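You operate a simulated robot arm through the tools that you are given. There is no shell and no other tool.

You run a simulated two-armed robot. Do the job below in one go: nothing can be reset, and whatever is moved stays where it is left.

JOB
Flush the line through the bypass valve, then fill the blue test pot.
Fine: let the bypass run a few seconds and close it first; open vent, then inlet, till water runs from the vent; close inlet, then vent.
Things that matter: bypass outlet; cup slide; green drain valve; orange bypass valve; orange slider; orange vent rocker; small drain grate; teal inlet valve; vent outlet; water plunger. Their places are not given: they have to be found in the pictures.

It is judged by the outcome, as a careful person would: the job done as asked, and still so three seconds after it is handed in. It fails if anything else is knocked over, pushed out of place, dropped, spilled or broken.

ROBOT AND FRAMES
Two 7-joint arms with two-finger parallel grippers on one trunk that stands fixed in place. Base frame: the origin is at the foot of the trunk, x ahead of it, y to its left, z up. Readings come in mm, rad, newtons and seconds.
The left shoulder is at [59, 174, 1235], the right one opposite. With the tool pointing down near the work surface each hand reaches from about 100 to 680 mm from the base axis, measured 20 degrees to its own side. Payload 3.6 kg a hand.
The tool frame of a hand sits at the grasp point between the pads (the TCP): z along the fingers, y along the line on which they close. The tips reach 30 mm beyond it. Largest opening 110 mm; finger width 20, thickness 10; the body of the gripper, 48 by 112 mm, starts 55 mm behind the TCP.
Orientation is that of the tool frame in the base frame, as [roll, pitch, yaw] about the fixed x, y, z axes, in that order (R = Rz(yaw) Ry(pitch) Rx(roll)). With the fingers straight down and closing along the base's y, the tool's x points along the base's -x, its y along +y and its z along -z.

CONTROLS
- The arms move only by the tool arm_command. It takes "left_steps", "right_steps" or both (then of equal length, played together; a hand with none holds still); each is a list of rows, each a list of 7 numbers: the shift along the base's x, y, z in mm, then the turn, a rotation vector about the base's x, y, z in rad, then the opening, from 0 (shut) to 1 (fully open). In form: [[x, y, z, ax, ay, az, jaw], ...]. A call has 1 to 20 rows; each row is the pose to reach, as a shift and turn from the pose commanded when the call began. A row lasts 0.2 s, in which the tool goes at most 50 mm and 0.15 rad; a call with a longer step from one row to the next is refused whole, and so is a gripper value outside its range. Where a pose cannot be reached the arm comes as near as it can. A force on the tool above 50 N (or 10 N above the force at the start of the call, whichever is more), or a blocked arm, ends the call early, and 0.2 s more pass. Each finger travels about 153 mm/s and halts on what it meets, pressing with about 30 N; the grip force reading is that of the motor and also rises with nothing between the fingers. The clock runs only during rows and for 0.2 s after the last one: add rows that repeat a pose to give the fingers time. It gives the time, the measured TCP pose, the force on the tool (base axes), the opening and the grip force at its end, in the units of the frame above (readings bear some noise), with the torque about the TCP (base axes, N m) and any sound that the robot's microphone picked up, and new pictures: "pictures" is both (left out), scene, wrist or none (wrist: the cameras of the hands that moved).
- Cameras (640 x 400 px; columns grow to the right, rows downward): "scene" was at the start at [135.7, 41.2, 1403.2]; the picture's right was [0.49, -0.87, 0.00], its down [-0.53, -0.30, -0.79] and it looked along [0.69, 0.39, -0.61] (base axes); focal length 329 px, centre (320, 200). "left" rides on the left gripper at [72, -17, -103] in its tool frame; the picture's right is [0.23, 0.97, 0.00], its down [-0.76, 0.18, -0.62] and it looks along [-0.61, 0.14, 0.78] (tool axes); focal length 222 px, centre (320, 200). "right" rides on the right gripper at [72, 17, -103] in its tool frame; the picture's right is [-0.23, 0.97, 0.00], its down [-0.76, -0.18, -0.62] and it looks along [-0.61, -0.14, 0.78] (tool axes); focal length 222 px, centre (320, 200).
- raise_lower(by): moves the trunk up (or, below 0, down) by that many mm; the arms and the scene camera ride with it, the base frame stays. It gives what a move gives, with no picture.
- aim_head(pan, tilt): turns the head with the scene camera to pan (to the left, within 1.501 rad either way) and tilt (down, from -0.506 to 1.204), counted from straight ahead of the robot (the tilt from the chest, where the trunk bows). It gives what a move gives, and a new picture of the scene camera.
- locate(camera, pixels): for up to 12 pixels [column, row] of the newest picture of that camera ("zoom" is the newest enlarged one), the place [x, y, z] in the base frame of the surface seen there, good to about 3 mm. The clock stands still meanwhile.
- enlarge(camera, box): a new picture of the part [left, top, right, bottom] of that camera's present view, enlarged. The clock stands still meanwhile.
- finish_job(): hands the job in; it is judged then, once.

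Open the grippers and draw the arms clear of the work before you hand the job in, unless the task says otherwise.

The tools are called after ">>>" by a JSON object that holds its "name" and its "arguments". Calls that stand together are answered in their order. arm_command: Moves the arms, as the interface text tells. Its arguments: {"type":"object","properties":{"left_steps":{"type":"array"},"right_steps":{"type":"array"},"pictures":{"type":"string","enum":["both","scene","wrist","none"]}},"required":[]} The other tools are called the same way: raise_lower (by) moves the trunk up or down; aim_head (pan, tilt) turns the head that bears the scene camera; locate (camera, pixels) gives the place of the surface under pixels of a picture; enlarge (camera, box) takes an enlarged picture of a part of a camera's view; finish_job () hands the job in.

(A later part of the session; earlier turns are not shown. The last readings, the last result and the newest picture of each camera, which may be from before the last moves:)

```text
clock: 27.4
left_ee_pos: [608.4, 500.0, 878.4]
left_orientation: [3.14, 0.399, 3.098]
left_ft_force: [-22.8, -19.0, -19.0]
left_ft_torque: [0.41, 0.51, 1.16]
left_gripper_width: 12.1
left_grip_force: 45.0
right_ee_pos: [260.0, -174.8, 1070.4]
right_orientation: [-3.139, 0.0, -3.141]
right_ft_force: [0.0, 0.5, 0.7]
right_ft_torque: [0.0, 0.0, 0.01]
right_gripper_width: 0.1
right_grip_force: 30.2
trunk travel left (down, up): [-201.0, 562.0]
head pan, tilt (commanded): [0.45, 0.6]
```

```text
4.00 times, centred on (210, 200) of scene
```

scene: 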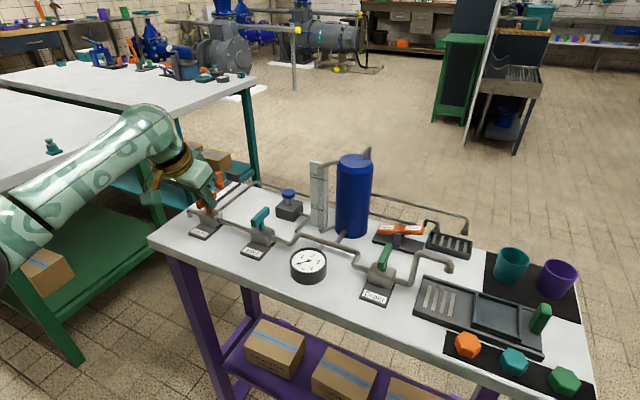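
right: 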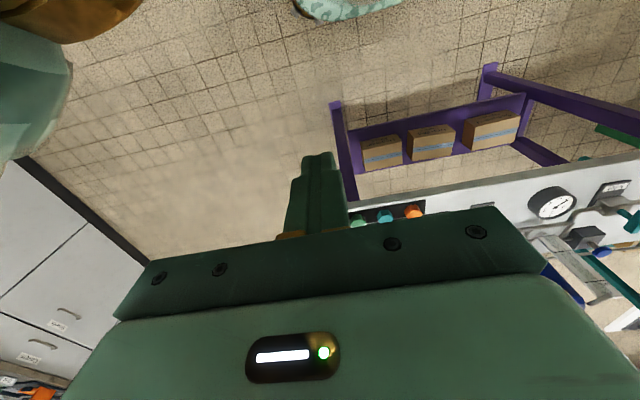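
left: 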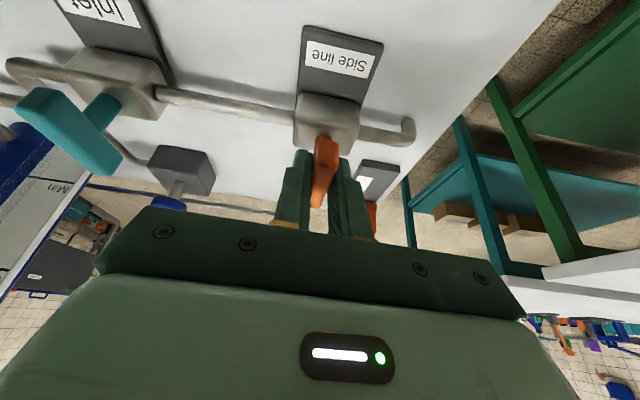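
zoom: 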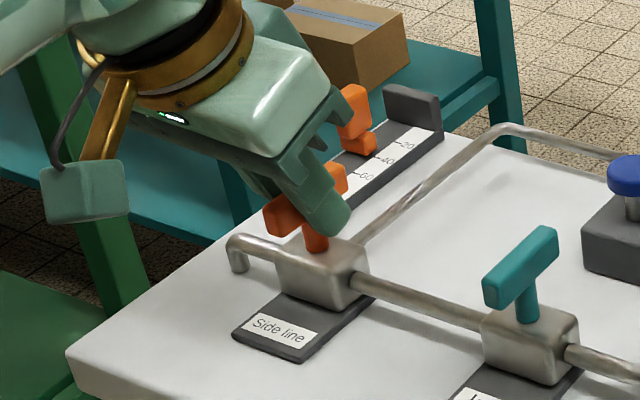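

The flow has stopped and the end-stop torque (1.16 N m) shows the bypass valve is fully closed. I ease the torque, open the fingers and back off along the tool axis.

>>> {"name": "arm_command", "arguments": {"left_steps": [[1, 1, 1, 0, 0, 0.03, 0.05], [1, 1, 1, 0, 0, 0.03, 0.3], [1, 1, 1, 0, 0, 0.03, 0.5], [1, 1, 1, 0, 0, 0.03, 0.5], [-8, 1, 25, 0, 0, 0.03, 0.5], [-16, 0, 50, 0, 0, 0.03, 0.5], [-30, -10, 85, 0, 0, 0.03, 0.5], [-45, -20, 110, 0, 0, 0.03, 0.5]], "pictures": "both"}}

>>> {"name": "enlarge", "arguments": {"camera": "scene", "box": [150, 150, 270, 250]}}

>>> {"name": "enlarge", "arguments": {"camera": "scene", "box": [360, 180, 520, 280]}}

```text
clock: 29.2
left_ee_pos: [564.1, 481.3, 989.0]
left_orientation: [3.141, 0.399, 3.128]
left_ft_force: [-0.2, 0.1, 0.3]
left_ft_torque: [0.03, 0.01, 0.02]
left_gripper_width: 54.9
left_grip_force: 0.2
right_ee_pos: [260.3, -174.7, 1069.3]
right_orientation: [3.14, -0.001, 3.142]
right_ft_force: [-0.1, 0.1, 0.0]
right_ft_torque: [0.0, 0.0, -0.01]
right_gripper_width: 0.0
right_grip_force: 30.9
trunk travel left (down, up): [-201.0, 562.0]
head pan, tilt (commanded): [0.45, 0.6]
```

scene: 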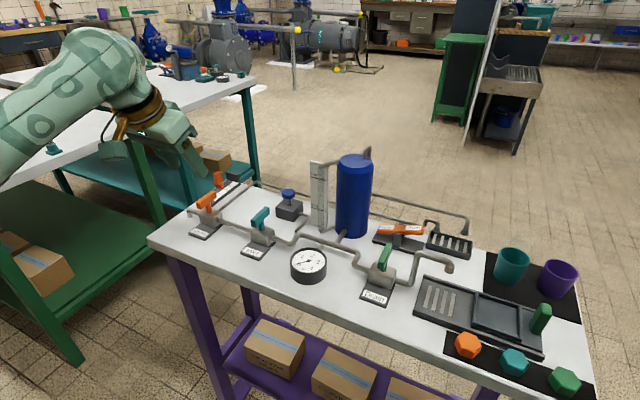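
left: 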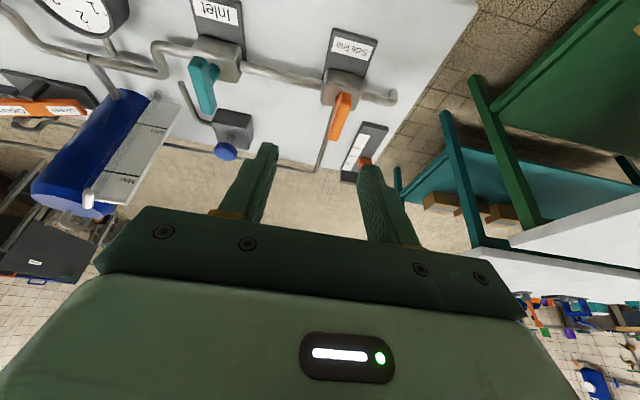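

```text
4.00 times, centred on (210, 200) of scene
```

zoom: 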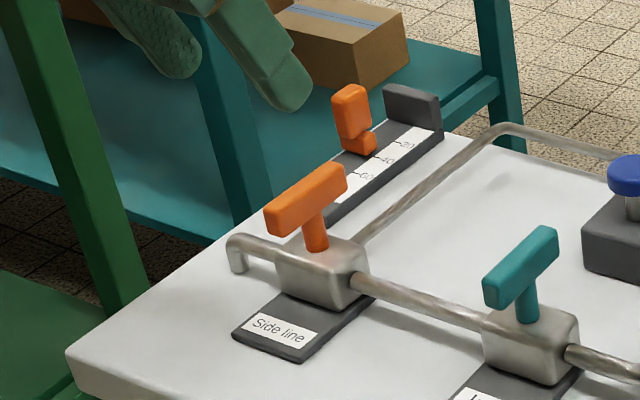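

```text
4.00 times, centred on (440, 230) of scene
```

zoom: 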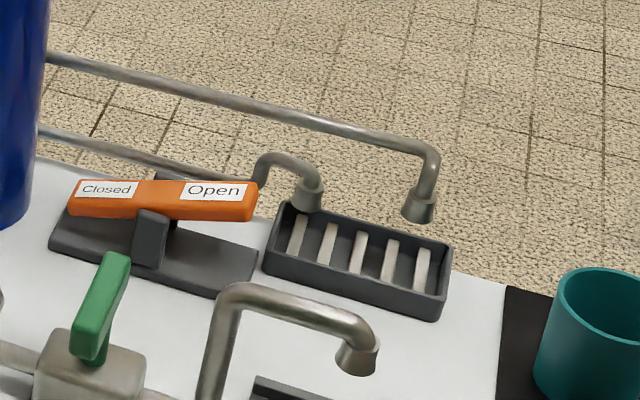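

The orange valve is released and closed, no flow anywhere. Now I measure the rocker and its surroundings for pressing the Open end.

>>> {"name": "locate", "arguments": {"camera": "zoom", "pixels": [[245, 188], [250, 208], [215, 188], [105, 187], [80, 185], [160, 190], [150, 225], [245, 285], [290, 300], [415, 210], [115, 265], [360, 340]]}}

>>> {"name": "locate", "arguments": {"camera": "scene", "pixels": [[355, 160], [370, 150], [317, 165], [345, 200], [372, 205], [467, 232], [413, 265], [450, 268], [322, 200]]}}

```text
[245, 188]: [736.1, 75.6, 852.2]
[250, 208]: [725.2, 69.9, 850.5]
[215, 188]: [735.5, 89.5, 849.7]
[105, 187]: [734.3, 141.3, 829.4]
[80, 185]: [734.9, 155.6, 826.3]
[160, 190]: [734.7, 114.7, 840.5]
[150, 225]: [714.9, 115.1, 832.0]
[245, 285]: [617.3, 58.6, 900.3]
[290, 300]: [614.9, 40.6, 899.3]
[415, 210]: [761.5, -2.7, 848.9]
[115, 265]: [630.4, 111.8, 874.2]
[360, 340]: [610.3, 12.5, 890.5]
```

```text
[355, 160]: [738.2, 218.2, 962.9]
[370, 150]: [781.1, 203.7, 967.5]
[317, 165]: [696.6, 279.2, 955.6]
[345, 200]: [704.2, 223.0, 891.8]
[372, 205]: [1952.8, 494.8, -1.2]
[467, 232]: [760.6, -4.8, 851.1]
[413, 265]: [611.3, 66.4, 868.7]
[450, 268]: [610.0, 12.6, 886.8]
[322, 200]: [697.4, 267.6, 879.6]
```

Rocker: Open end top at about (735,73,852), Closed end at (735,156,826); the drain arch reaches z≈905 at x≈615. I lift the left hand, swing it over to y≈79 while closing the fingers and turning it a quarter about its own axis so the gripper body stays clear of the pot and arch.

>>> {"name": "arm_command", "arguments": {"left_steps": [[0, -40, 20, -0.051, 0, 0.1217, 0.3], [-5, -80, 40, -0.102, 0, 0.2434, 0.1], [-5, -120, 60, -0.153, 0, 0.365, 0], [-5, -160, 75, -0.204, 0, 0.4867, 0], [-5, -200, 75, -0.255, 0, 0.608, 0], [-5, -240, 75, -0.306, 0, 0.73, 0], [0, -280, 75, -0.357, 0, 0.852, 0], [10, -320, 75, -0.408, 0, 0.973, 0], [25, -360, 75, -0.459, 0, 1.095, 0], [45, -395, 65, -0.51, 0, 1.217, 0], [75, -402, 50, -0.561, 0, 1.339, 0], [105, -402, 30, -0.612, 0, 1.46, 0]], "pictures": "both"}}

```text
clock: 31.8
left_ee_pos: [671.1, 79.4, 1017.9]
left_orientation: [-2.742, 0.001, -1.567]
left_ft_force: [1.0, -0.3, 0.5]
left_ft_torque: [0.01, 0.0, 0.03]
left_gripper_width: 0.0
left_grip_force: 30.2
right_ee_pos: [262.2, -174.6, 1070.9]
right_orientation: [-3.141, -0.002, 3.141]
right_ft_force: [-0.2, -0.1, -0.2]
right_ft_torque: [-0.01, 0.04, 0.01]
right_gripper_width: 0.1
right_grip_force: 29.9
trunk travel left (down, up): [-201.0, 562.0]
head pan, tilt (commanded): [0.45, 0.6]
```

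scene: 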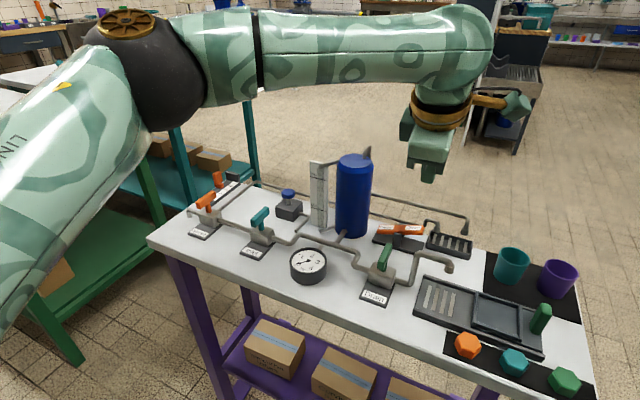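
left: 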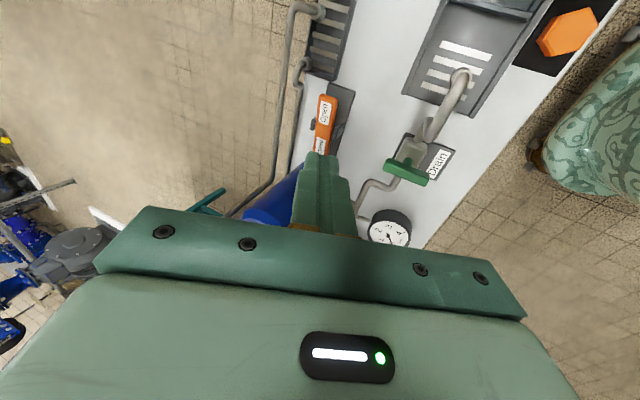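

The fingers (shut) point forward-down at (671,79,1018), with the rocker's Open end ahead at (325,110) in the wrist view. I lower to just above the Open end.

>>> {"name": "arm_command", "arguments": {"left_steps": [[15, 0, -30, 0, 0, 0, 0], [30, 0, -60, 0, 0, 0, 0], [45, 0, -90, 0, 0, 0, 0], [56, 0, -112, 0, 0, 0, 0], [58, 0, -118, 0, 0, 0, 0], [58, 0, -118, 0, 0, 0, 0]], "pictures": "both"}}

>>> {"name": "enlarge", "arguments": {"camera": "scene", "box": [340, 120, 500, 280]}}

>>> {"name": "enlarge", "arguments": {"camera": "left", "box": [240, 40, 440, 220]}}

```text
clock: 33.2
left_ee_pos: [728.4, 78.3, 901.3]
left_orientation: [-2.741, 0.004, -1.567]
left_ft_force: [-0.1, 0.5, 0.0]
left_ft_torque: [0.02, 0.0, 0.01]
left_gripper_width: 0.1
left_grip_force: 29.6
right_ee_pos: [260.8, -174.7, 1070.1]
right_orientation: [-3.141, -0.004, 3.141]
right_ft_force: [0.2, -0.2, -0.5]
right_ft_torque: [-0.02, -0.03, -0.01]
right_gripper_width: 0.0
right_grip_force: 29.7
trunk travel left (down, up): [-201.0, 562.0]
head pan, tilt (commanded): [0.45, 0.6]
```

scene: 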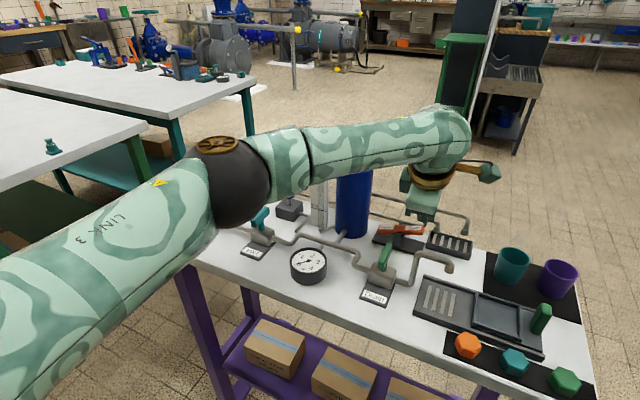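
left: 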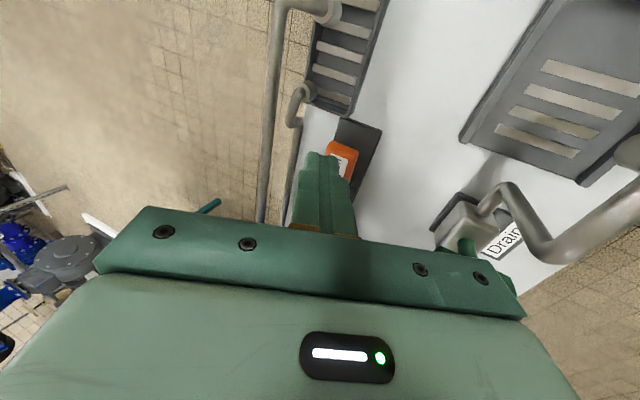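

```text
2.50 times, centred on (420, 200) of scene
```

zoom: 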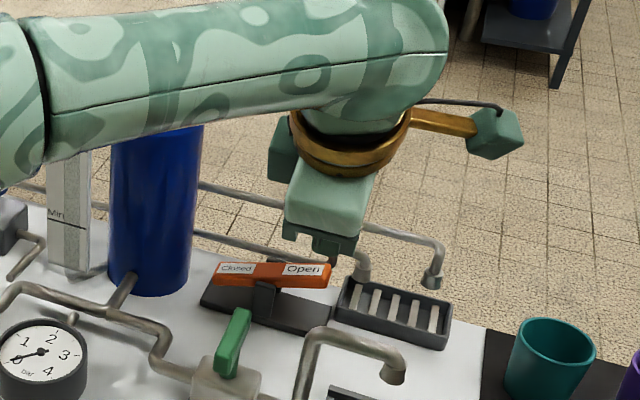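

```text
2.22 times, centred on (340, 130) of left
```

zoom: 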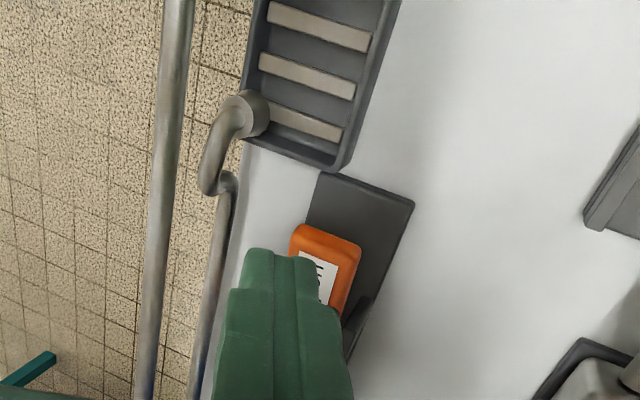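

The fingertips are just above the Open end of the rocker (zoom (335,255)). I press down in small steps, shifting 3 mm toward the robot to centre on it.

>>> {"name": "arm_command", "arguments": {"left_steps": [[-3, 1, -8, 0, 0, 0, 0], [-3, 1, -14, 0, 0, 0, 0], [-3, 1, -18, 0, 0, 0, 0], [-3, 1, -22, 0, 0, 0, 0], [-3, 1, -26, 0, 0, 0, 0]], "pictures": "both"}}

>>> {"name": "enlarge", "arguments": {"camera": "scene", "box": [340, 180, 500, 280]}}

```text
clock: 34.4
left_ee_pos: [724.8, 79.4, 873.3]
left_orientation: [-2.739, 0.005, -1.568]
left_ft_force: [-0.7, -0.5, 0.4]
left_ft_torque: [-0.06, -0.03, 0.0]
left_gripper_width: 0.1
left_grip_force: 30.4
right_ee_pos: [260.8, -173.9, 1070.5]
right_orientation: [3.141, -0.001, -3.141]
right_ft_force: [-0.2, 1.0, 0.0]
right_ft_torque: [0.01, -0.01, 0.01]
right_gripper_width: 0.0
right_grip_force: 30.0
trunk travel left (down, up): [-201.0, 562.0]
head pan, tilt (commanded): [0.45, 0.6]
```

scene: 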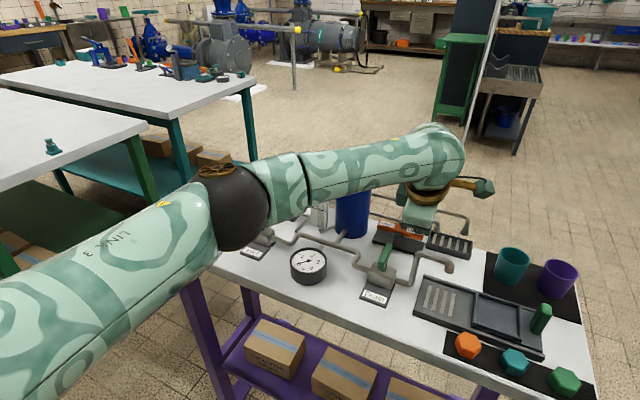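
left: 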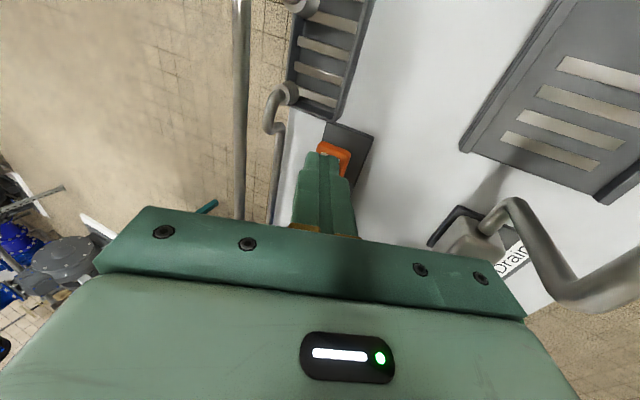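

```text
4.00 times, centred on (420, 230) of scene
```

zoom: 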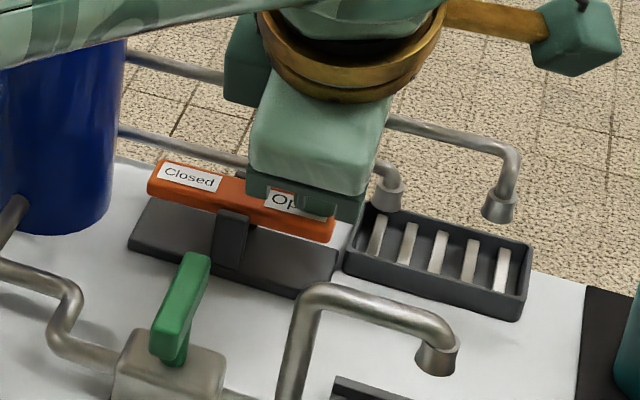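

The rocker has tipped: the Open end went down and the Closed end rose, with near-zero force. I press a little further to confirm that it's fully over.

>>> {"name": "arm_command", "arguments": {"left_steps": [[0, 0, -4, 0, 0, 0, 0], [0, 0, -8, 0, 0, 0, 0], [0, 0, -11, 0, 0, 0, 0]], "pictures": "scene"}}

>>> {"name": "enlarge", "arguments": {"camera": "scene", "box": [340, 180, 500, 280]}}

```text
clock: 35.2
left_ee_pos: [725.0, 78.9, 864.2]
left_orientation: [-2.738, 0.003, -1.567]
left_ft_force: [2.3, -0.9, 8.0]
left_ft_torque: [0.08, -0.09, -0.01]
left_gripper_width: 0.1
left_grip_force: 30.0
right_ee_pos: [259.8, -173.4, 1070.9]
right_orientation: [-3.141, -0.001, -3.141]
right_ft_force: [-0.8, -1.0, 0.0]
right_ft_torque: [-0.03, 0.0, -0.01]
right_gripper_width: 0.0
right_grip_force: 29.4
trunk travel left (down, up): [-201.0, 562.0]
head pan, tilt (commanded): [0.45, 0.6]
```

scene: 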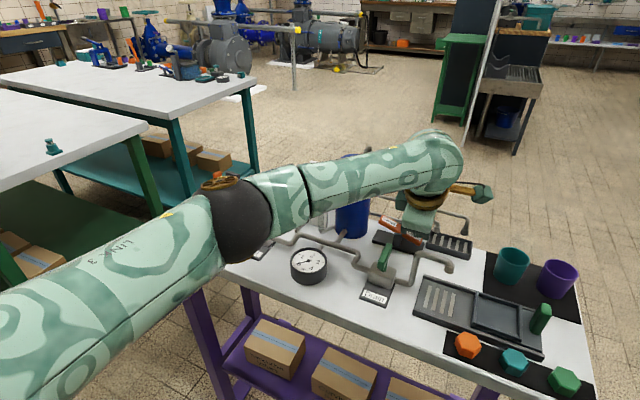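

```text
4.00 times, centred on (420, 230) of scene
```

zoom: 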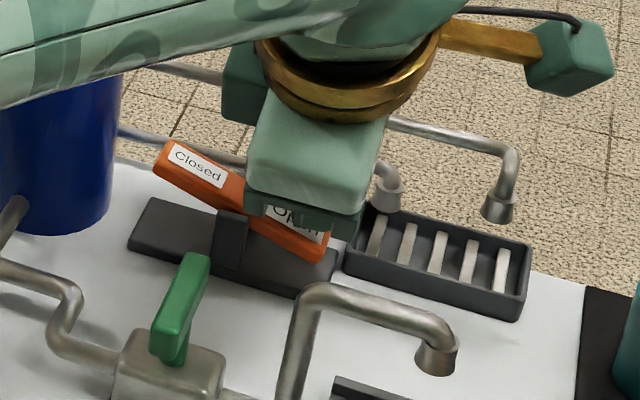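

The Open end is firmly down (8 N contact) and the vent is open. I lift away and carry the left hand, turned back, to above the teal inlet handle.

>>> {"name": "arm_command", "arguments": {"left_steps": [[-12, 0, 40, 0, 0, 0, 0], [-25, 0, 85, 0.0556, 0, -0.1315, 0], [-45, 0, 125, 0.1113, 0, -0.2631, 0], [-75, 10, 150, 0.1669, 0, -0.3946, 0], [-105, 40, 160, 0.2225, 0, -0.5262, 0], [-125, 80, 160, 0.2782, 0, -0.6577, 0], [-140, 125, 160, 0.3338, 0, -0.7893, 0.1], [-140, 170, 155, 0.3895, 0, -0.9208, 0.3], [-138, 215, 140, 0.4451, 0, -1.0524, 0.5], [-138, 255, 115, 0.5007, 0, -1.1839, 0.5], [-136, 286, 80, 0.5564, 0, -1.3155, 0.5], [-135, 286, 71, 0.612, 0, -1.447, 0.5], [-135, 286, 71, 0.612, 0, -1.447, 0.5]], "pictures": "both"}}

>>> {"name": "enlarge", "arguments": {"camera": "scene", "box": [340, 180, 500, 280]}}

>>> {"name": "enlarge", "arguments": {"camera": "left", "box": [250, 40, 400, 180]}}

```text
clock: 38.0
left_ee_pos: [590.0, 366.1, 934.2]
left_orientation: [-3.141, 0.402, -3.141]
left_ft_force: [-0.1, -0.2, -0.3]
left_ft_torque: [0.0, -0.01, 0.01]
left_gripper_width: 55.1
left_grip_force: 0.0
right_ee_pos: [260.7, -173.0, 1070.2]
right_orientation: [-3.141, 0.0, 3.14]
right_ft_force: [0.1, 0.0, 0.2]
right_ft_torque: [0.0, -0.01, -0.02]
right_gripper_width: 0.0
right_grip_force: 30.2
trunk travel left (down, up): [-201.0, 562.0]
head pan, tilt (commanded): [0.45, 0.6]
```

scene: 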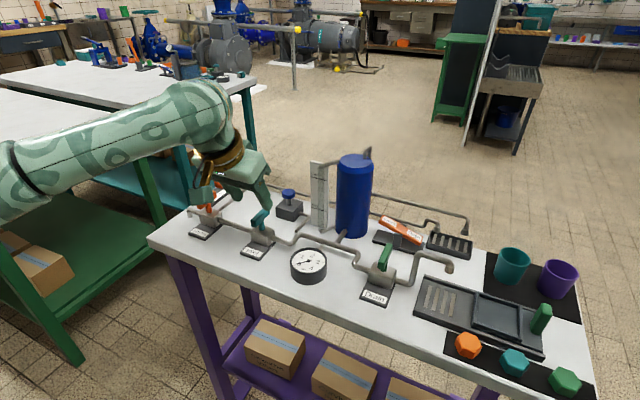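
left: 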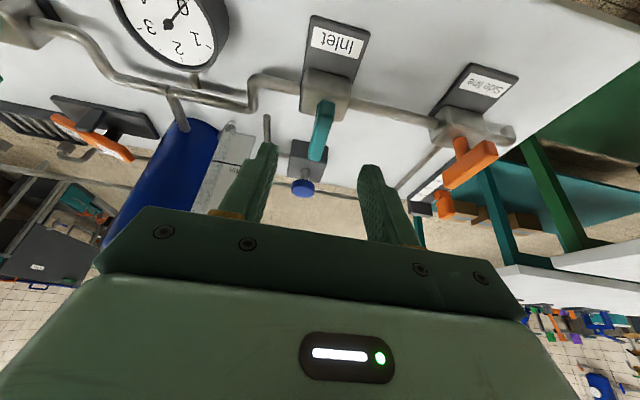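

```text
4.00 times, centred on (420, 230) of scene
```

zoom: 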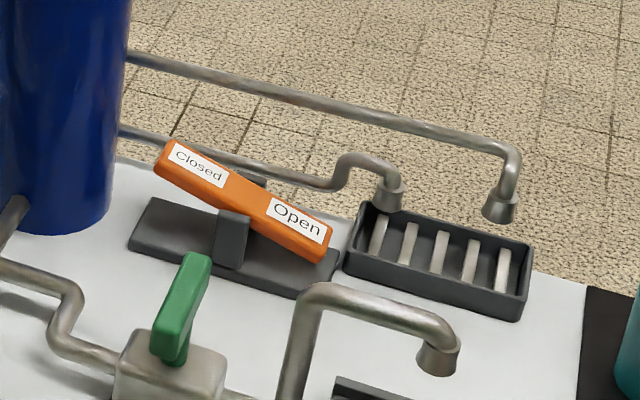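

```text
2.86 times, centred on (325, 110) of left
```

zoom: 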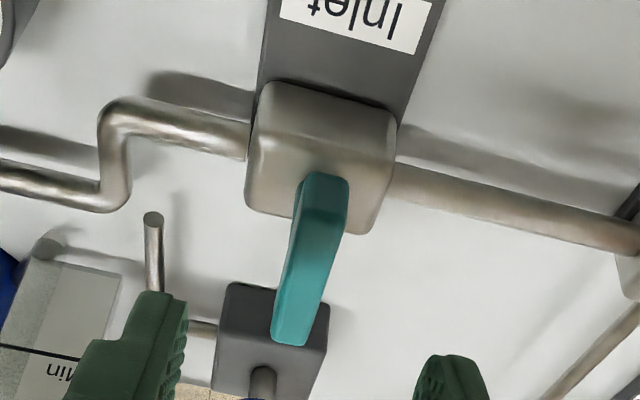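

The rocker holds at Open. I locate the teal handle in the wrist view (about (318,130)) before gripping.

>>> {"name": "locate", "arguments": {"camera": "zoom", "pixels": [[310, 230], [290, 320], [340, 210], [325, 260], [298, 220], [318, 180], [330, 120], [280, 250]]}}

>>> {"name": "locate", "arguments": {"camera": "scene", "pixels": [[288, 194], [290, 212], [262, 212], [256, 224]]}}

```text
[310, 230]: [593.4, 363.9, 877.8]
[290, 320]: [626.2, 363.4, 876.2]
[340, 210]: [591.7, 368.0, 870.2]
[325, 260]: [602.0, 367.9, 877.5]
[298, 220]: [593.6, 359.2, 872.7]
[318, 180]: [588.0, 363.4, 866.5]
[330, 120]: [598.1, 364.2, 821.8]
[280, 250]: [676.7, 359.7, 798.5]
```

```text
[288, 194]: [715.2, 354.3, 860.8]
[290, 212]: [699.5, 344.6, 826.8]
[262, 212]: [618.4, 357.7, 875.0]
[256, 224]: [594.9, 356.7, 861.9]
```

The teal handle is centred at y≈364, top z≈877. I lower to straddle it and close the fingers.

>>> {"name": "arm_command", "arguments": {"left_steps": [[9, -1, -20, 0, 0, 0, 0.5], [18, -2, -40, 0, 0, 0, 0.5], [20, -2.1, -56.5, 0, 0, 0, 0.5], [20, -2.1, -56.5, 0, 0, 0, 0.3], [20, -2.1, -56.5, 0, 0, 0, 0.1], [20, -2.1, -56.5, 0, 0, 0, 0.05], [20, -2.1, -56.5, 0, 0, 0, 0.05]], "pictures": "both"}}

```text
clock: 39.6
left_ee_pos: [609.8, 365.4, 877.9]
left_orientation: [-3.141, 0.403, -3.139]
left_ft_force: [3.0, 11.0, 1.4]
left_ft_torque: [0.47, -0.52, 0.06]
left_gripper_width: 12.1
left_grip_force: 45.1
right_ee_pos: [261.4, -172.4, 1071.1]
right_orientation: [-3.141, -0.004, 3.141]
right_ft_force: [0.4, 0.7, -0.4]
right_ft_torque: [0.02, 0.01, 0.0]
right_gripper_width: 0.0
right_grip_force: 30.3
trunk travel left (down, up): [-201.0, 562.0]
head pan, tilt (commanded): [0.45, 0.6]
```

scene: 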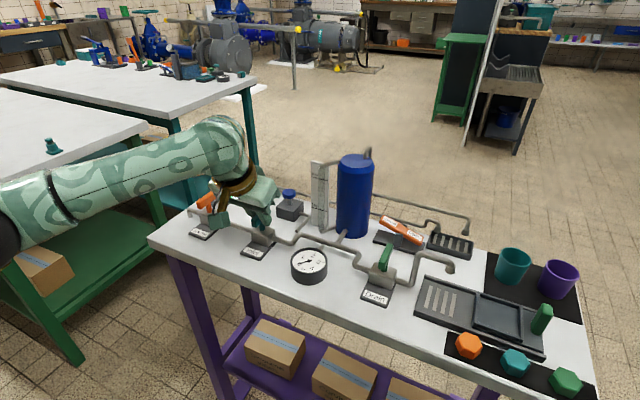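
left: 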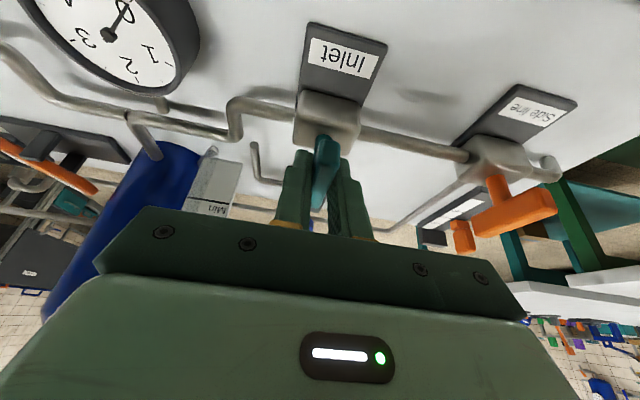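

Gripped (12 mm). I turn the inlet counter-clockwise by about 0.8 rad first, checking clearance and torque.

>>> {"name": "arm_command", "arguments": {"left_steps": [[0.1, 0.5, 0, 0, 0, 0.13, 0.05], [0.2, 0, 0, 0, 0, 0.26, 0.05], [0.4, -0.7, 0, 0, 0, 0.39, 0.05], [0.7, -1.3, 0, 0, 0, 0.52, 0.05], [1.0, -1.9, 0, 0, 0, 0.65, 0.05], [1.4, -2.4, 0, 0, 0, 0.78, 0.05]], "pictures": "scene"}}

>>> {"name": "enlarge", "arguments": {"camera": "scene", "box": [200, 140, 380, 260]}}

>>> {"name": "enlarge", "arguments": {"camera": "scene", "box": [340, 180, 500, 280]}}

```text
clock: 41.0
left_ee_pos: [611.8, 361.9, 878.6]
left_orientation: [-3.138, 0.405, -2.36]
left_ft_force: [5.8, 11.2, 9.8]
left_ft_torque: [0.3, 0.64, 0.02]
left_gripper_width: 11.9
left_grip_force: 45.5
right_ee_pos: [260.6, -173.2, 1071.2]
right_orientation: [-3.14, 0.0, -3.141]
right_ft_force: [-0.8, 0.5, -1.0]
right_ft_torque: [0.0, 0.02, -0.02]
right_gripper_width: 0.1
right_grip_force: 30.1
trunk travel left (down, up): [-201.0, 562.0]
head pan, tilt (commanded): [0.45, 0.6]
```

scene: 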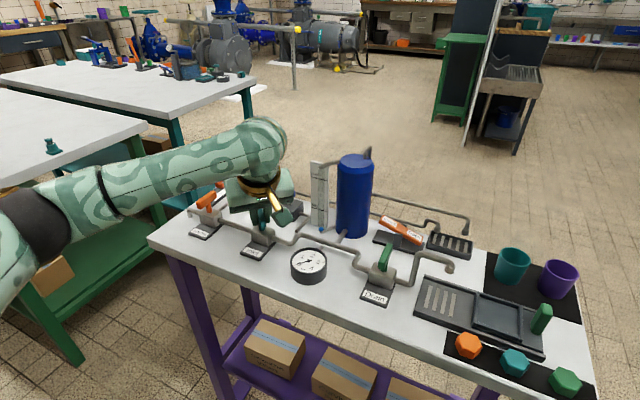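

```text
3.33 times, centred on (290, 200) of scene
```

zoom: 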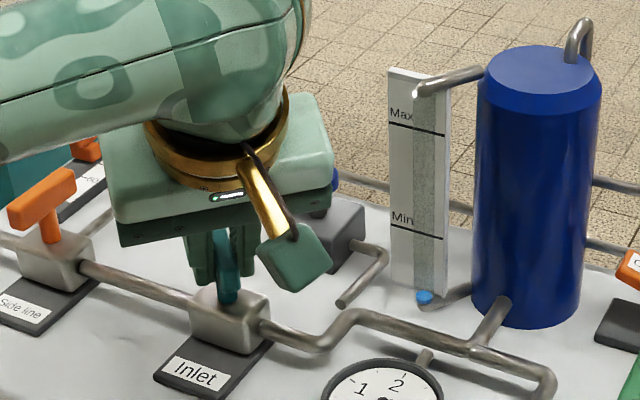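

```text
4.00 times, centred on (420, 230) of scene
```

zoom: 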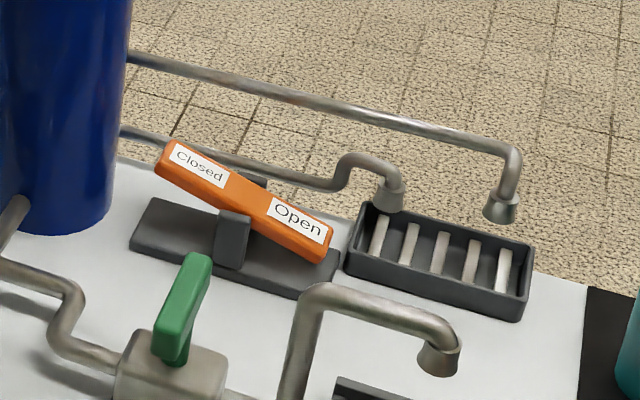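

A blue level has appeared at the foot of the sight glass (zoom (425,297)), so the pot is filling. I open the inlet the rest of the way.

>>> {"name": "arm_command", "arguments": {"left_steps": [[0.8, -0.4, 0, 0, 0, 0.13, 0.05], [1.4, -0.8, 0, 0, 0, 0.26, 0.05], [2.0, -1.1, 0, 0, 0, 0.39, 0.05], [2.6, -1.3, 0, 0, 0, 0.52, 0.05], [3.2, -1.4, 0, 0, 0, 0.65, 0.05], [3.5, -1.4, 0, 0, 0, 0.73, 0.05]], "pictures": "scene"}}

>>> {"name": "enlarge", "arguments": {"camera": "scene", "box": [200, 140, 380, 260]}}

>>> {"name": "enlarge", "arguments": {"camera": "scene", "box": [340, 180, 500, 280]}}

```text
clock: 42.4
left_ee_pos: [614.3, 360.7, 878.3]
left_orientation: [-3.141, 0.405, -1.626]
left_ft_force: [1.6, 10.4, 11.2]
left_ft_torque: [0.88, 0.45, -0.01]
left_gripper_width: 12.1
left_grip_force: 45.1
right_ee_pos: [260.0, -173.2, 1070.8]
right_orientation: [3.141, 0.0, 3.141]
right_ft_force: [-0.8, 0.1, 0.1]
right_ft_torque: [-0.01, 0.02, -0.01]
right_gripper_width: 0.0
right_grip_force: 29.9
trunk travel left (down, up): [-201.0, 562.0]
head pan, tilt (commanded): [0.45, 0.6]
```

scene: 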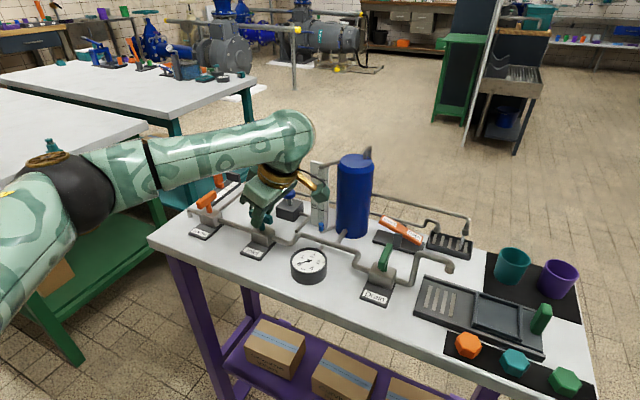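

```text
3.33 times, centred on (290, 200) of scene
```

zoom: 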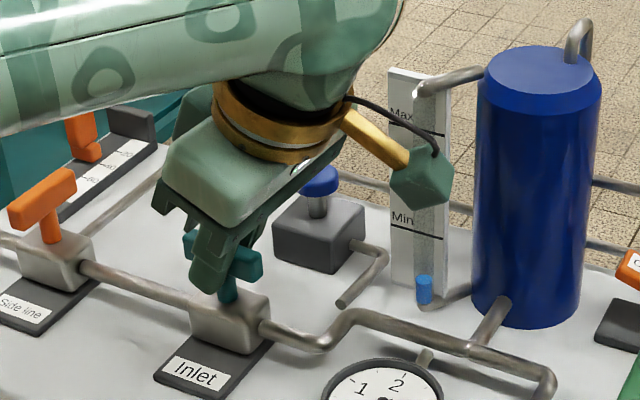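

```text
4.00 times, centred on (420, 230) of scene
```

zoom: 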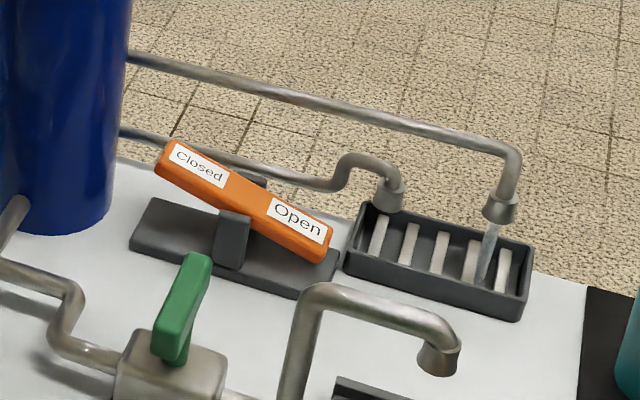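

Something whitish already comes from the vent outlet (zoom (488,250)) while the sight glass is still low, so it may be air and spray pushed out. I enlarge both to judge.

>>> {"name": "enlarge", "arguments": {"camera": "scene", "box": [435, 215, 485, 260]}}

>>> {"name": "enlarge", "arguments": {"camera": "scene", "box": [300, 150, 350, 240]}}

```text
8.89 times, centred on (460, 238) of scene
```

zoom: 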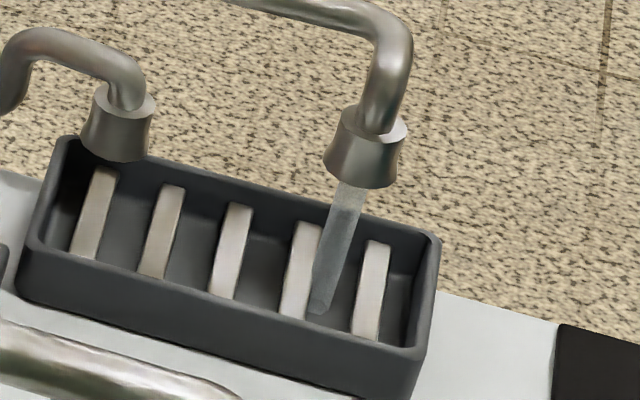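

```text
4.44 times, centred on (325, 195) of scene
```

zoom: 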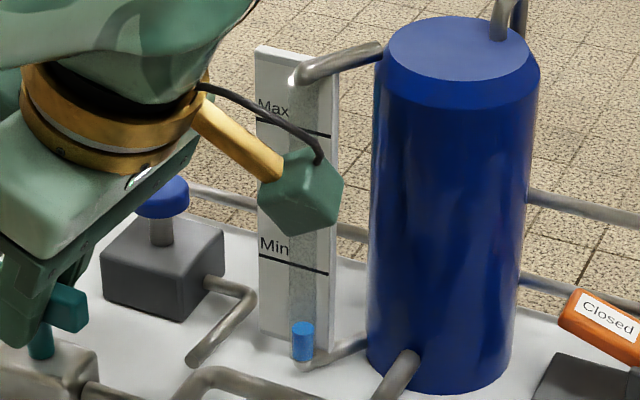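

The vent stream is grey and translucent, i.e. air, while the level is still below Min. I keep the inlet open and wait two seconds.

>>> {"name": "arm_command", "arguments": {"left_steps": [[0, 0.5, 0, 0, 0, 0, 0.05], [0, 0.5, 0, 0, 0, 0, 0.05], [0, 0.5, 0, 0, 0, 0, 0.05], [0, 0.5, 0, 0, 0, 0, 0.05], [0, 0.5, 0, 0, 0, 0, 0.05], [0, 0.5, 0, 0, 0, 0, 0.05], [0, 0.5, 0, 0, 0, 0, 0.05], [0, 0.5, 0, 0, 0, 0, 0.05], [0, 0.5, 0, 0, 0, 0, 0.05], [0, 0.5, 0, 0, 0, 0, 0.05]], "pictures": "scene"}}

>>> {"name": "enlarge", "arguments": {"camera": "scene", "box": [300, 150, 350, 240]}}

>>> {"name": "enlarge", "arguments": {"camera": "scene", "box": [435, 215, 485, 260]}}

```text
clock: 44.6
left_ee_pos: [614.8, 360.0, 877.9]
left_orientation: [-3.141, 0.404, -1.63]
left_ft_force: [-2.1, 7.6, 7.3]
left_ft_torque: [1.37, 0.33, -0.03]
left_gripper_width: 11.7
left_grip_force: 44.4
right_ee_pos: [261.3, -173.9, 1070.9]
right_orientation: [3.141, -0.001, 3.141]
right_ft_force: [0.9, -0.1, 0.3]
right_ft_torque: [-0.01, 0.01, 0.01]
right_gripper_width: 0.1
right_grip_force: 30.3
trunk travel left (down, up): [-201.0, 562.0]
head pan, tilt (commanded): [0.45, 0.6]
```

scene: 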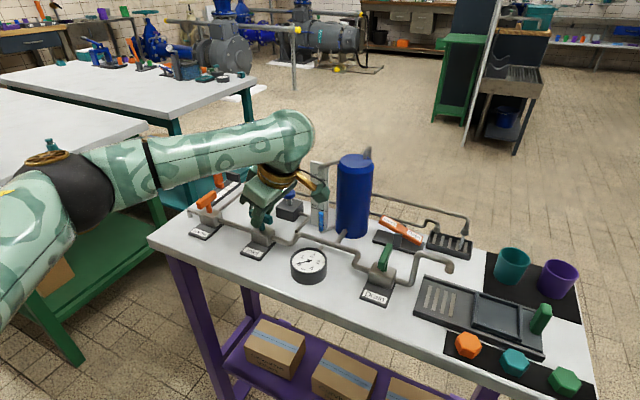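

```text
4.44 times, centred on (325, 195) of scene
```

zoom: 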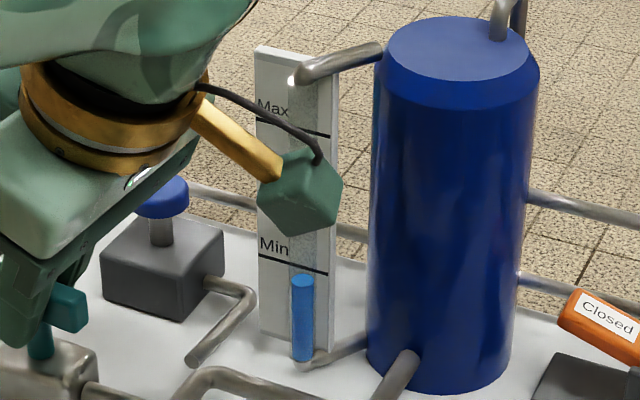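

```text
8.89 times, centred on (460, 238) of scene
```

zoom: 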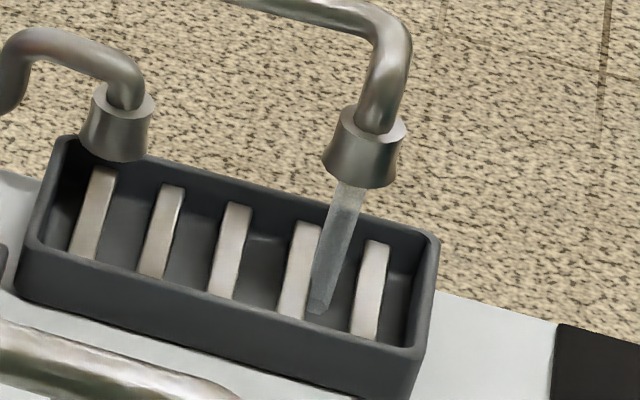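

The level rises about 22 px/s in the zoom and is now just below Min; the vent still gives only air. I wait four seconds more.

>>> {"name": "arm_command", "arguments": {"left_steps": [[0, 0, 0, 0, 0, 0, 0.05], [0, 0, 0, 0, 0, 0, 0.05], [0, 0, 0, 0, 0, 0, 0.05], [0, 0, 0, 0, 0, 0, 0.05], [0, 0, 0, 0, 0, 0, 0.05], [0, 0, 0, 0, 0, 0, 0.05], [0, 0, 0, 0, 0, 0, 0.05], [0, 0, 0, 0, 0, 0, 0.05], [0, 0, 0, 0, 0, 0, 0.05], [0, 0, 0, 0, 0, 0, 0.05], [0, 0, 0, 0, 0, 0, 0.05], [0, 0, 0, 0, 0, 0, 0.05], [0, 0, 0, 0, 0, 0, 0.05], [0, 0, 0, 0, 0, 0, 0.05], [0, 0, 0, 0, 0, 0, 0.05], [0, 0, 0, 0, 0, 0, 0.05], [0, 0, 0, 0, 0, 0, 0.05], [0, 0, 0, 0, 0, 0, 0.05], [0, 0, 0, 0, 0, 0, 0.05]], "pictures": "scene"}}

>>> {"name": "enlarge", "arguments": {"camera": "scene", "box": [300, 150, 350, 240]}}

>>> {"name": "enlarge", "arguments": {"camera": "scene", "box": [435, 215, 485, 260]}}

```text
clock: 48.6
left_ee_pos: [615.3, 360.5, 878.3]
left_orientation: [-3.14, 0.403, -1.632]
left_ft_force: [-4.1, 5.9, 4.6]
left_ft_torque: [-0.01, 0.44, 0.01]
left_gripper_width: 12.0
left_grip_force: 45.2
right_ee_pos: [260.3, -174.5, 1070.5]
right_orientation: [3.141, 0.001, 3.14]
right_ft_force: [-0.6, 0.0, 0.4]
right_ft_torque: [-0.01, -0.02, -0.01]
right_gripper_width: 0.1
right_grip_force: 29.8
trunk travel left (down, up): [-201.0, 562.0]
head pan, tilt (commanded): [0.45, 0.6]
```

scene: 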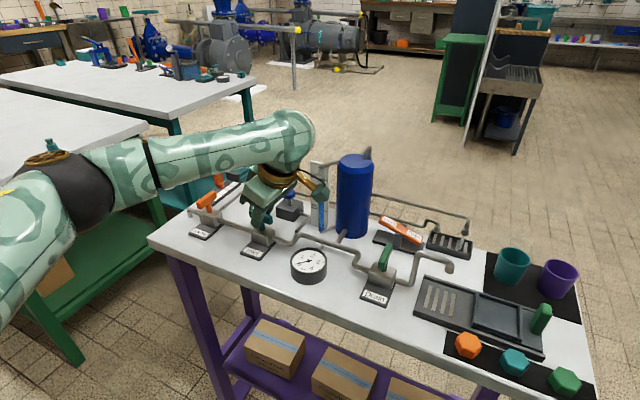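

```text
4.44 times, centred on (325, 195) of scene
```

zoom: 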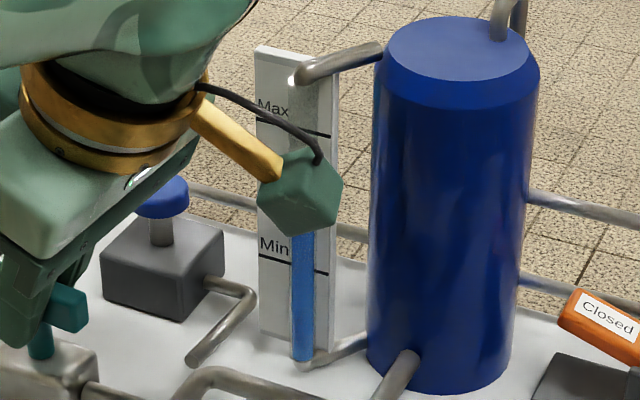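

```text
8.89 times, centred on (460, 238) of scene
```

zoom: 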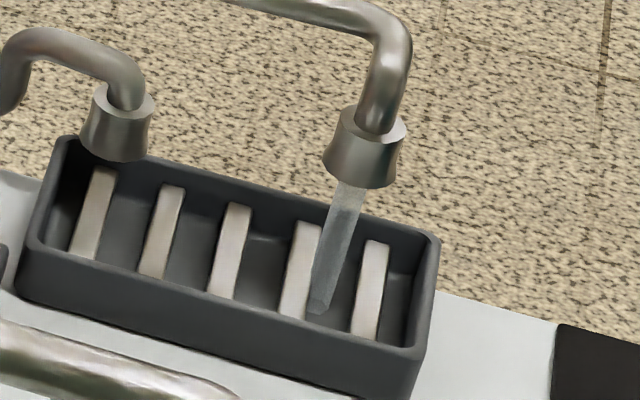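

The level is now hidden behind the wrist camera box (above zoom row 235) and the vent still shows grey air. I wait 1.8 s and look again.

>>> {"name": "arm_command", "arguments": {"left_steps": [[0, 0, 0, 0, 0, 0, 0.05], [0, 0, 0, 0, 0, 0, 0.05], [0, 0, 0, 0, 0, 0, 0.05], [0, 0, 0, 0, 0, 0, 0.05], [0, 0, 0, 0, 0, 0, 0.05], [0, 0, 0, 0, 0, 0, 0.05], [0, 0, 0, 0, 0, 0, 0.05], [0, 0, 0, 0, 0, 0, 0.05]], "pictures": "scene"}}

>>> {"name": "enlarge", "arguments": {"camera": "scene", "box": [300, 150, 350, 240]}}

>>> {"name": "enlarge", "arguments": {"camera": "scene", "box": [435, 215, 485, 260]}}

```text
clock: 50.4
left_ee_pos: [614.8, 360.3, 877.2]
left_orientation: [-3.14, 0.401, -1.63]
left_ft_force: [-4.5, 5.9, 3.8]
left_ft_torque: [-0.32, 0.5, 0.02]
left_gripper_width: 11.7
left_grip_force: 45.2
right_ee_pos: [260.2, -175.3, 1070.2]
right_orientation: [3.141, -0.001, 3.141]
right_ft_force: [0.1, 0.0, -0.9]
right_ft_torque: [0.01, 0.03, 0.04]
right_gripper_width: 0.0
right_grip_force: 30.1
trunk travel left (down, up): [-201.0, 562.0]
head pan, tilt (commanded): [0.45, 0.6]
```

scene: 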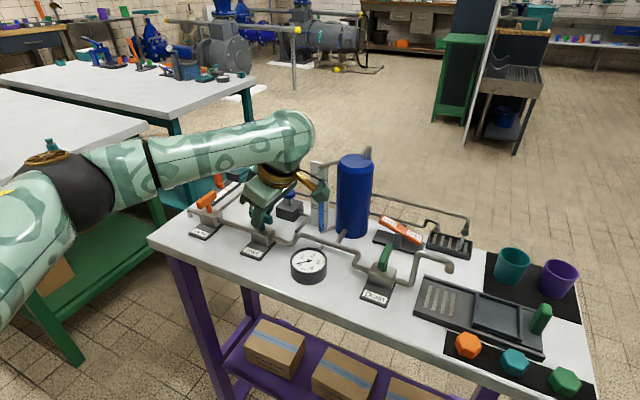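

```text
4.44 times, centred on (325, 195) of scene
```

zoom: 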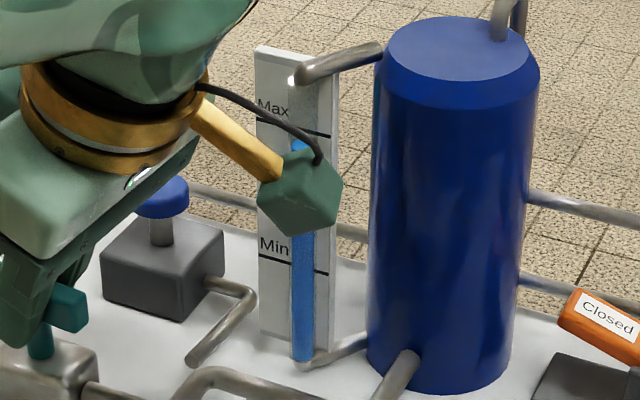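

```text
8.89 times, centred on (460, 238) of scene
```

zoom: 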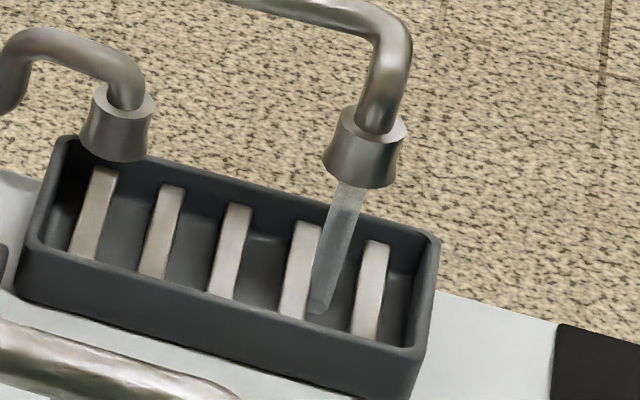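

The level is now right below the Max line (zoom (300,143)), the vent still giving air. I wait in short 0.8 s steps.

>>> {"name": "arm_command", "arguments": {"left_steps": [[0, 0, 0, 0, 0, 0, 0.05], [0, 0, 0, 0, 0, 0, 0.05], [0, 0, 0, 0, 0, 0, 0.05]], "pictures": "scene"}}

>>> {"name": "enlarge", "arguments": {"camera": "scene", "box": [300, 150, 350, 240]}}

>>> {"name": "enlarge", "arguments": {"camera": "scene", "box": [435, 215, 485, 260]}}

```text
clock: 51.2
left_ee_pos: [614.9, 360.1, 877.4]
left_orientation: [-3.14, 0.403, -1.629]
left_ft_force: [-4.5, 5.5, 3.2]
left_ft_torque: [-0.34, 0.5, 0.04]
left_gripper_width: 11.8
left_grip_force: 45.1
right_ee_pos: [260.2, -173.7, 1070.2]
right_orientation: [3.141, 0.0, -3.141]
right_ft_force: [0.0, 0.0, -0.6]
right_ft_torque: [-0.01, 0.01, -0.01]
right_gripper_width: 0.1
right_grip_force: 30.1
trunk travel left (down, up): [-201.0, 562.0]
head pan, tilt (commanded): [0.45, 0.6]
```

scene: 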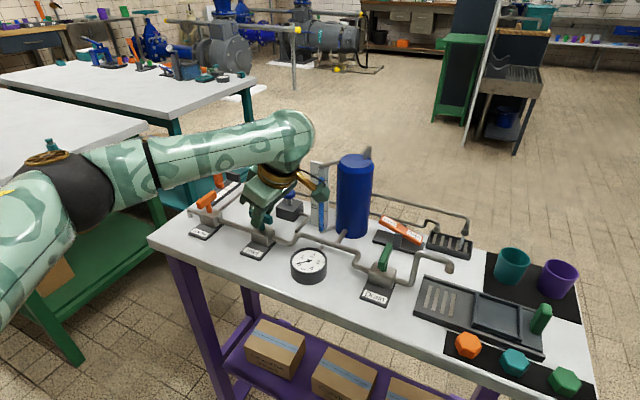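

```text
4.44 times, centred on (325, 195) of scene
```

zoom: 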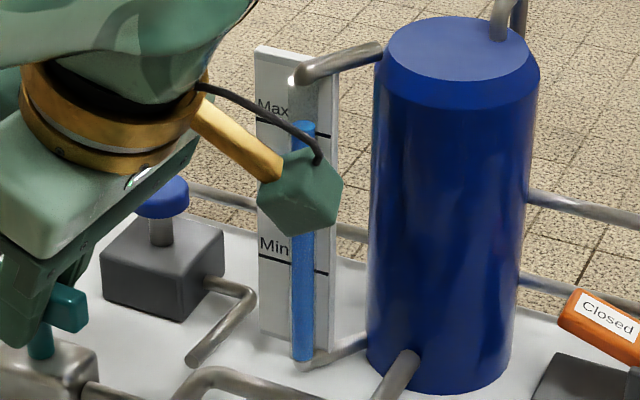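

```text
8.89 times, centred on (460, 238) of scene
```

zoom: 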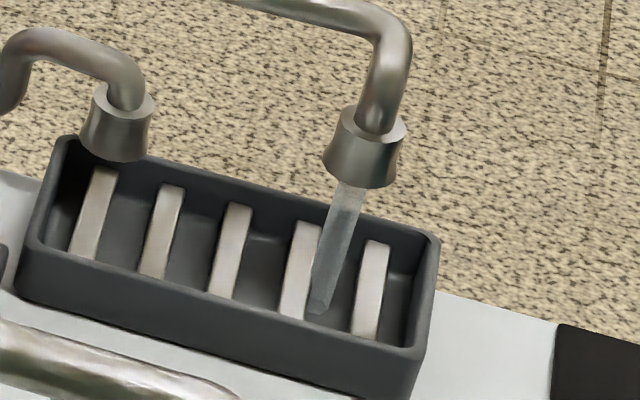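

The level is at the Max line and the vent stream is still grey. I wait another 0.6 s.

>>> {"name": "arm_command", "arguments": {"left_steps": [[0, 0, 0, 0, 0, 0, 0.05], [0, 0, 0, 0, 0, 0, 0.05]], "pictures": "scene"}}

>>> {"name": "enlarge", "arguments": {"camera": "scene", "box": [300, 150, 350, 240]}}

>>> {"name": "enlarge", "arguments": {"camera": "scene", "box": [435, 215, 485, 260]}}

```text
clock: 51.8
left_ee_pos: [615.1, 360.7, 878.3]
left_orientation: [-3.14, 0.403, -1.63]
left_ft_force: [-5.2, 4.5, 3.5]
left_ft_torque: [-0.29, 0.49, 0.01]
left_gripper_width: 11.9
left_grip_force: 45.6
right_ee_pos: [261.0, -174.5, 1069.9]
right_orientation: [3.14, 0.0, -3.141]
right_ft_force: [0.1, 0.5, 0.2]
right_ft_torque: [0.01, -0.01, 0.01]
right_gripper_width: 0.0
right_grip_force: 30.0
trunk travel left (down, up): [-201.0, 562.0]
head pan, tilt (commanded): [0.45, 0.6]
```

scene: 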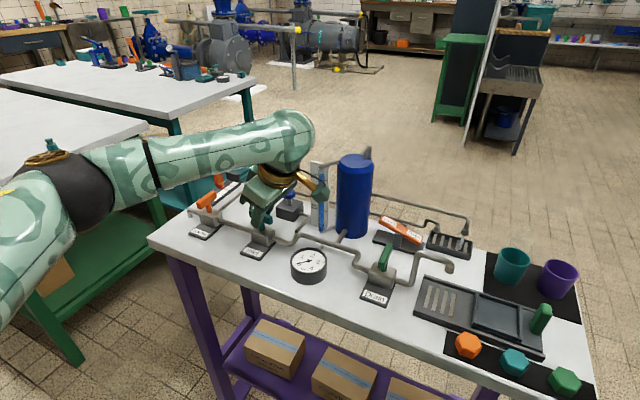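

```text
4.44 times, centred on (325, 195) of scene
```

zoom: 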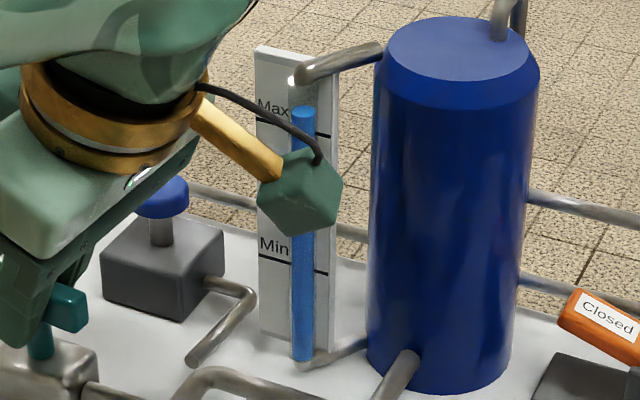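

```text
8.89 times, centred on (460, 238) of scene
```

zoom: 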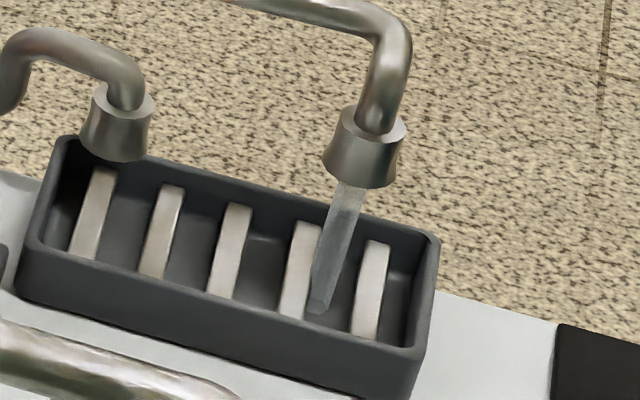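

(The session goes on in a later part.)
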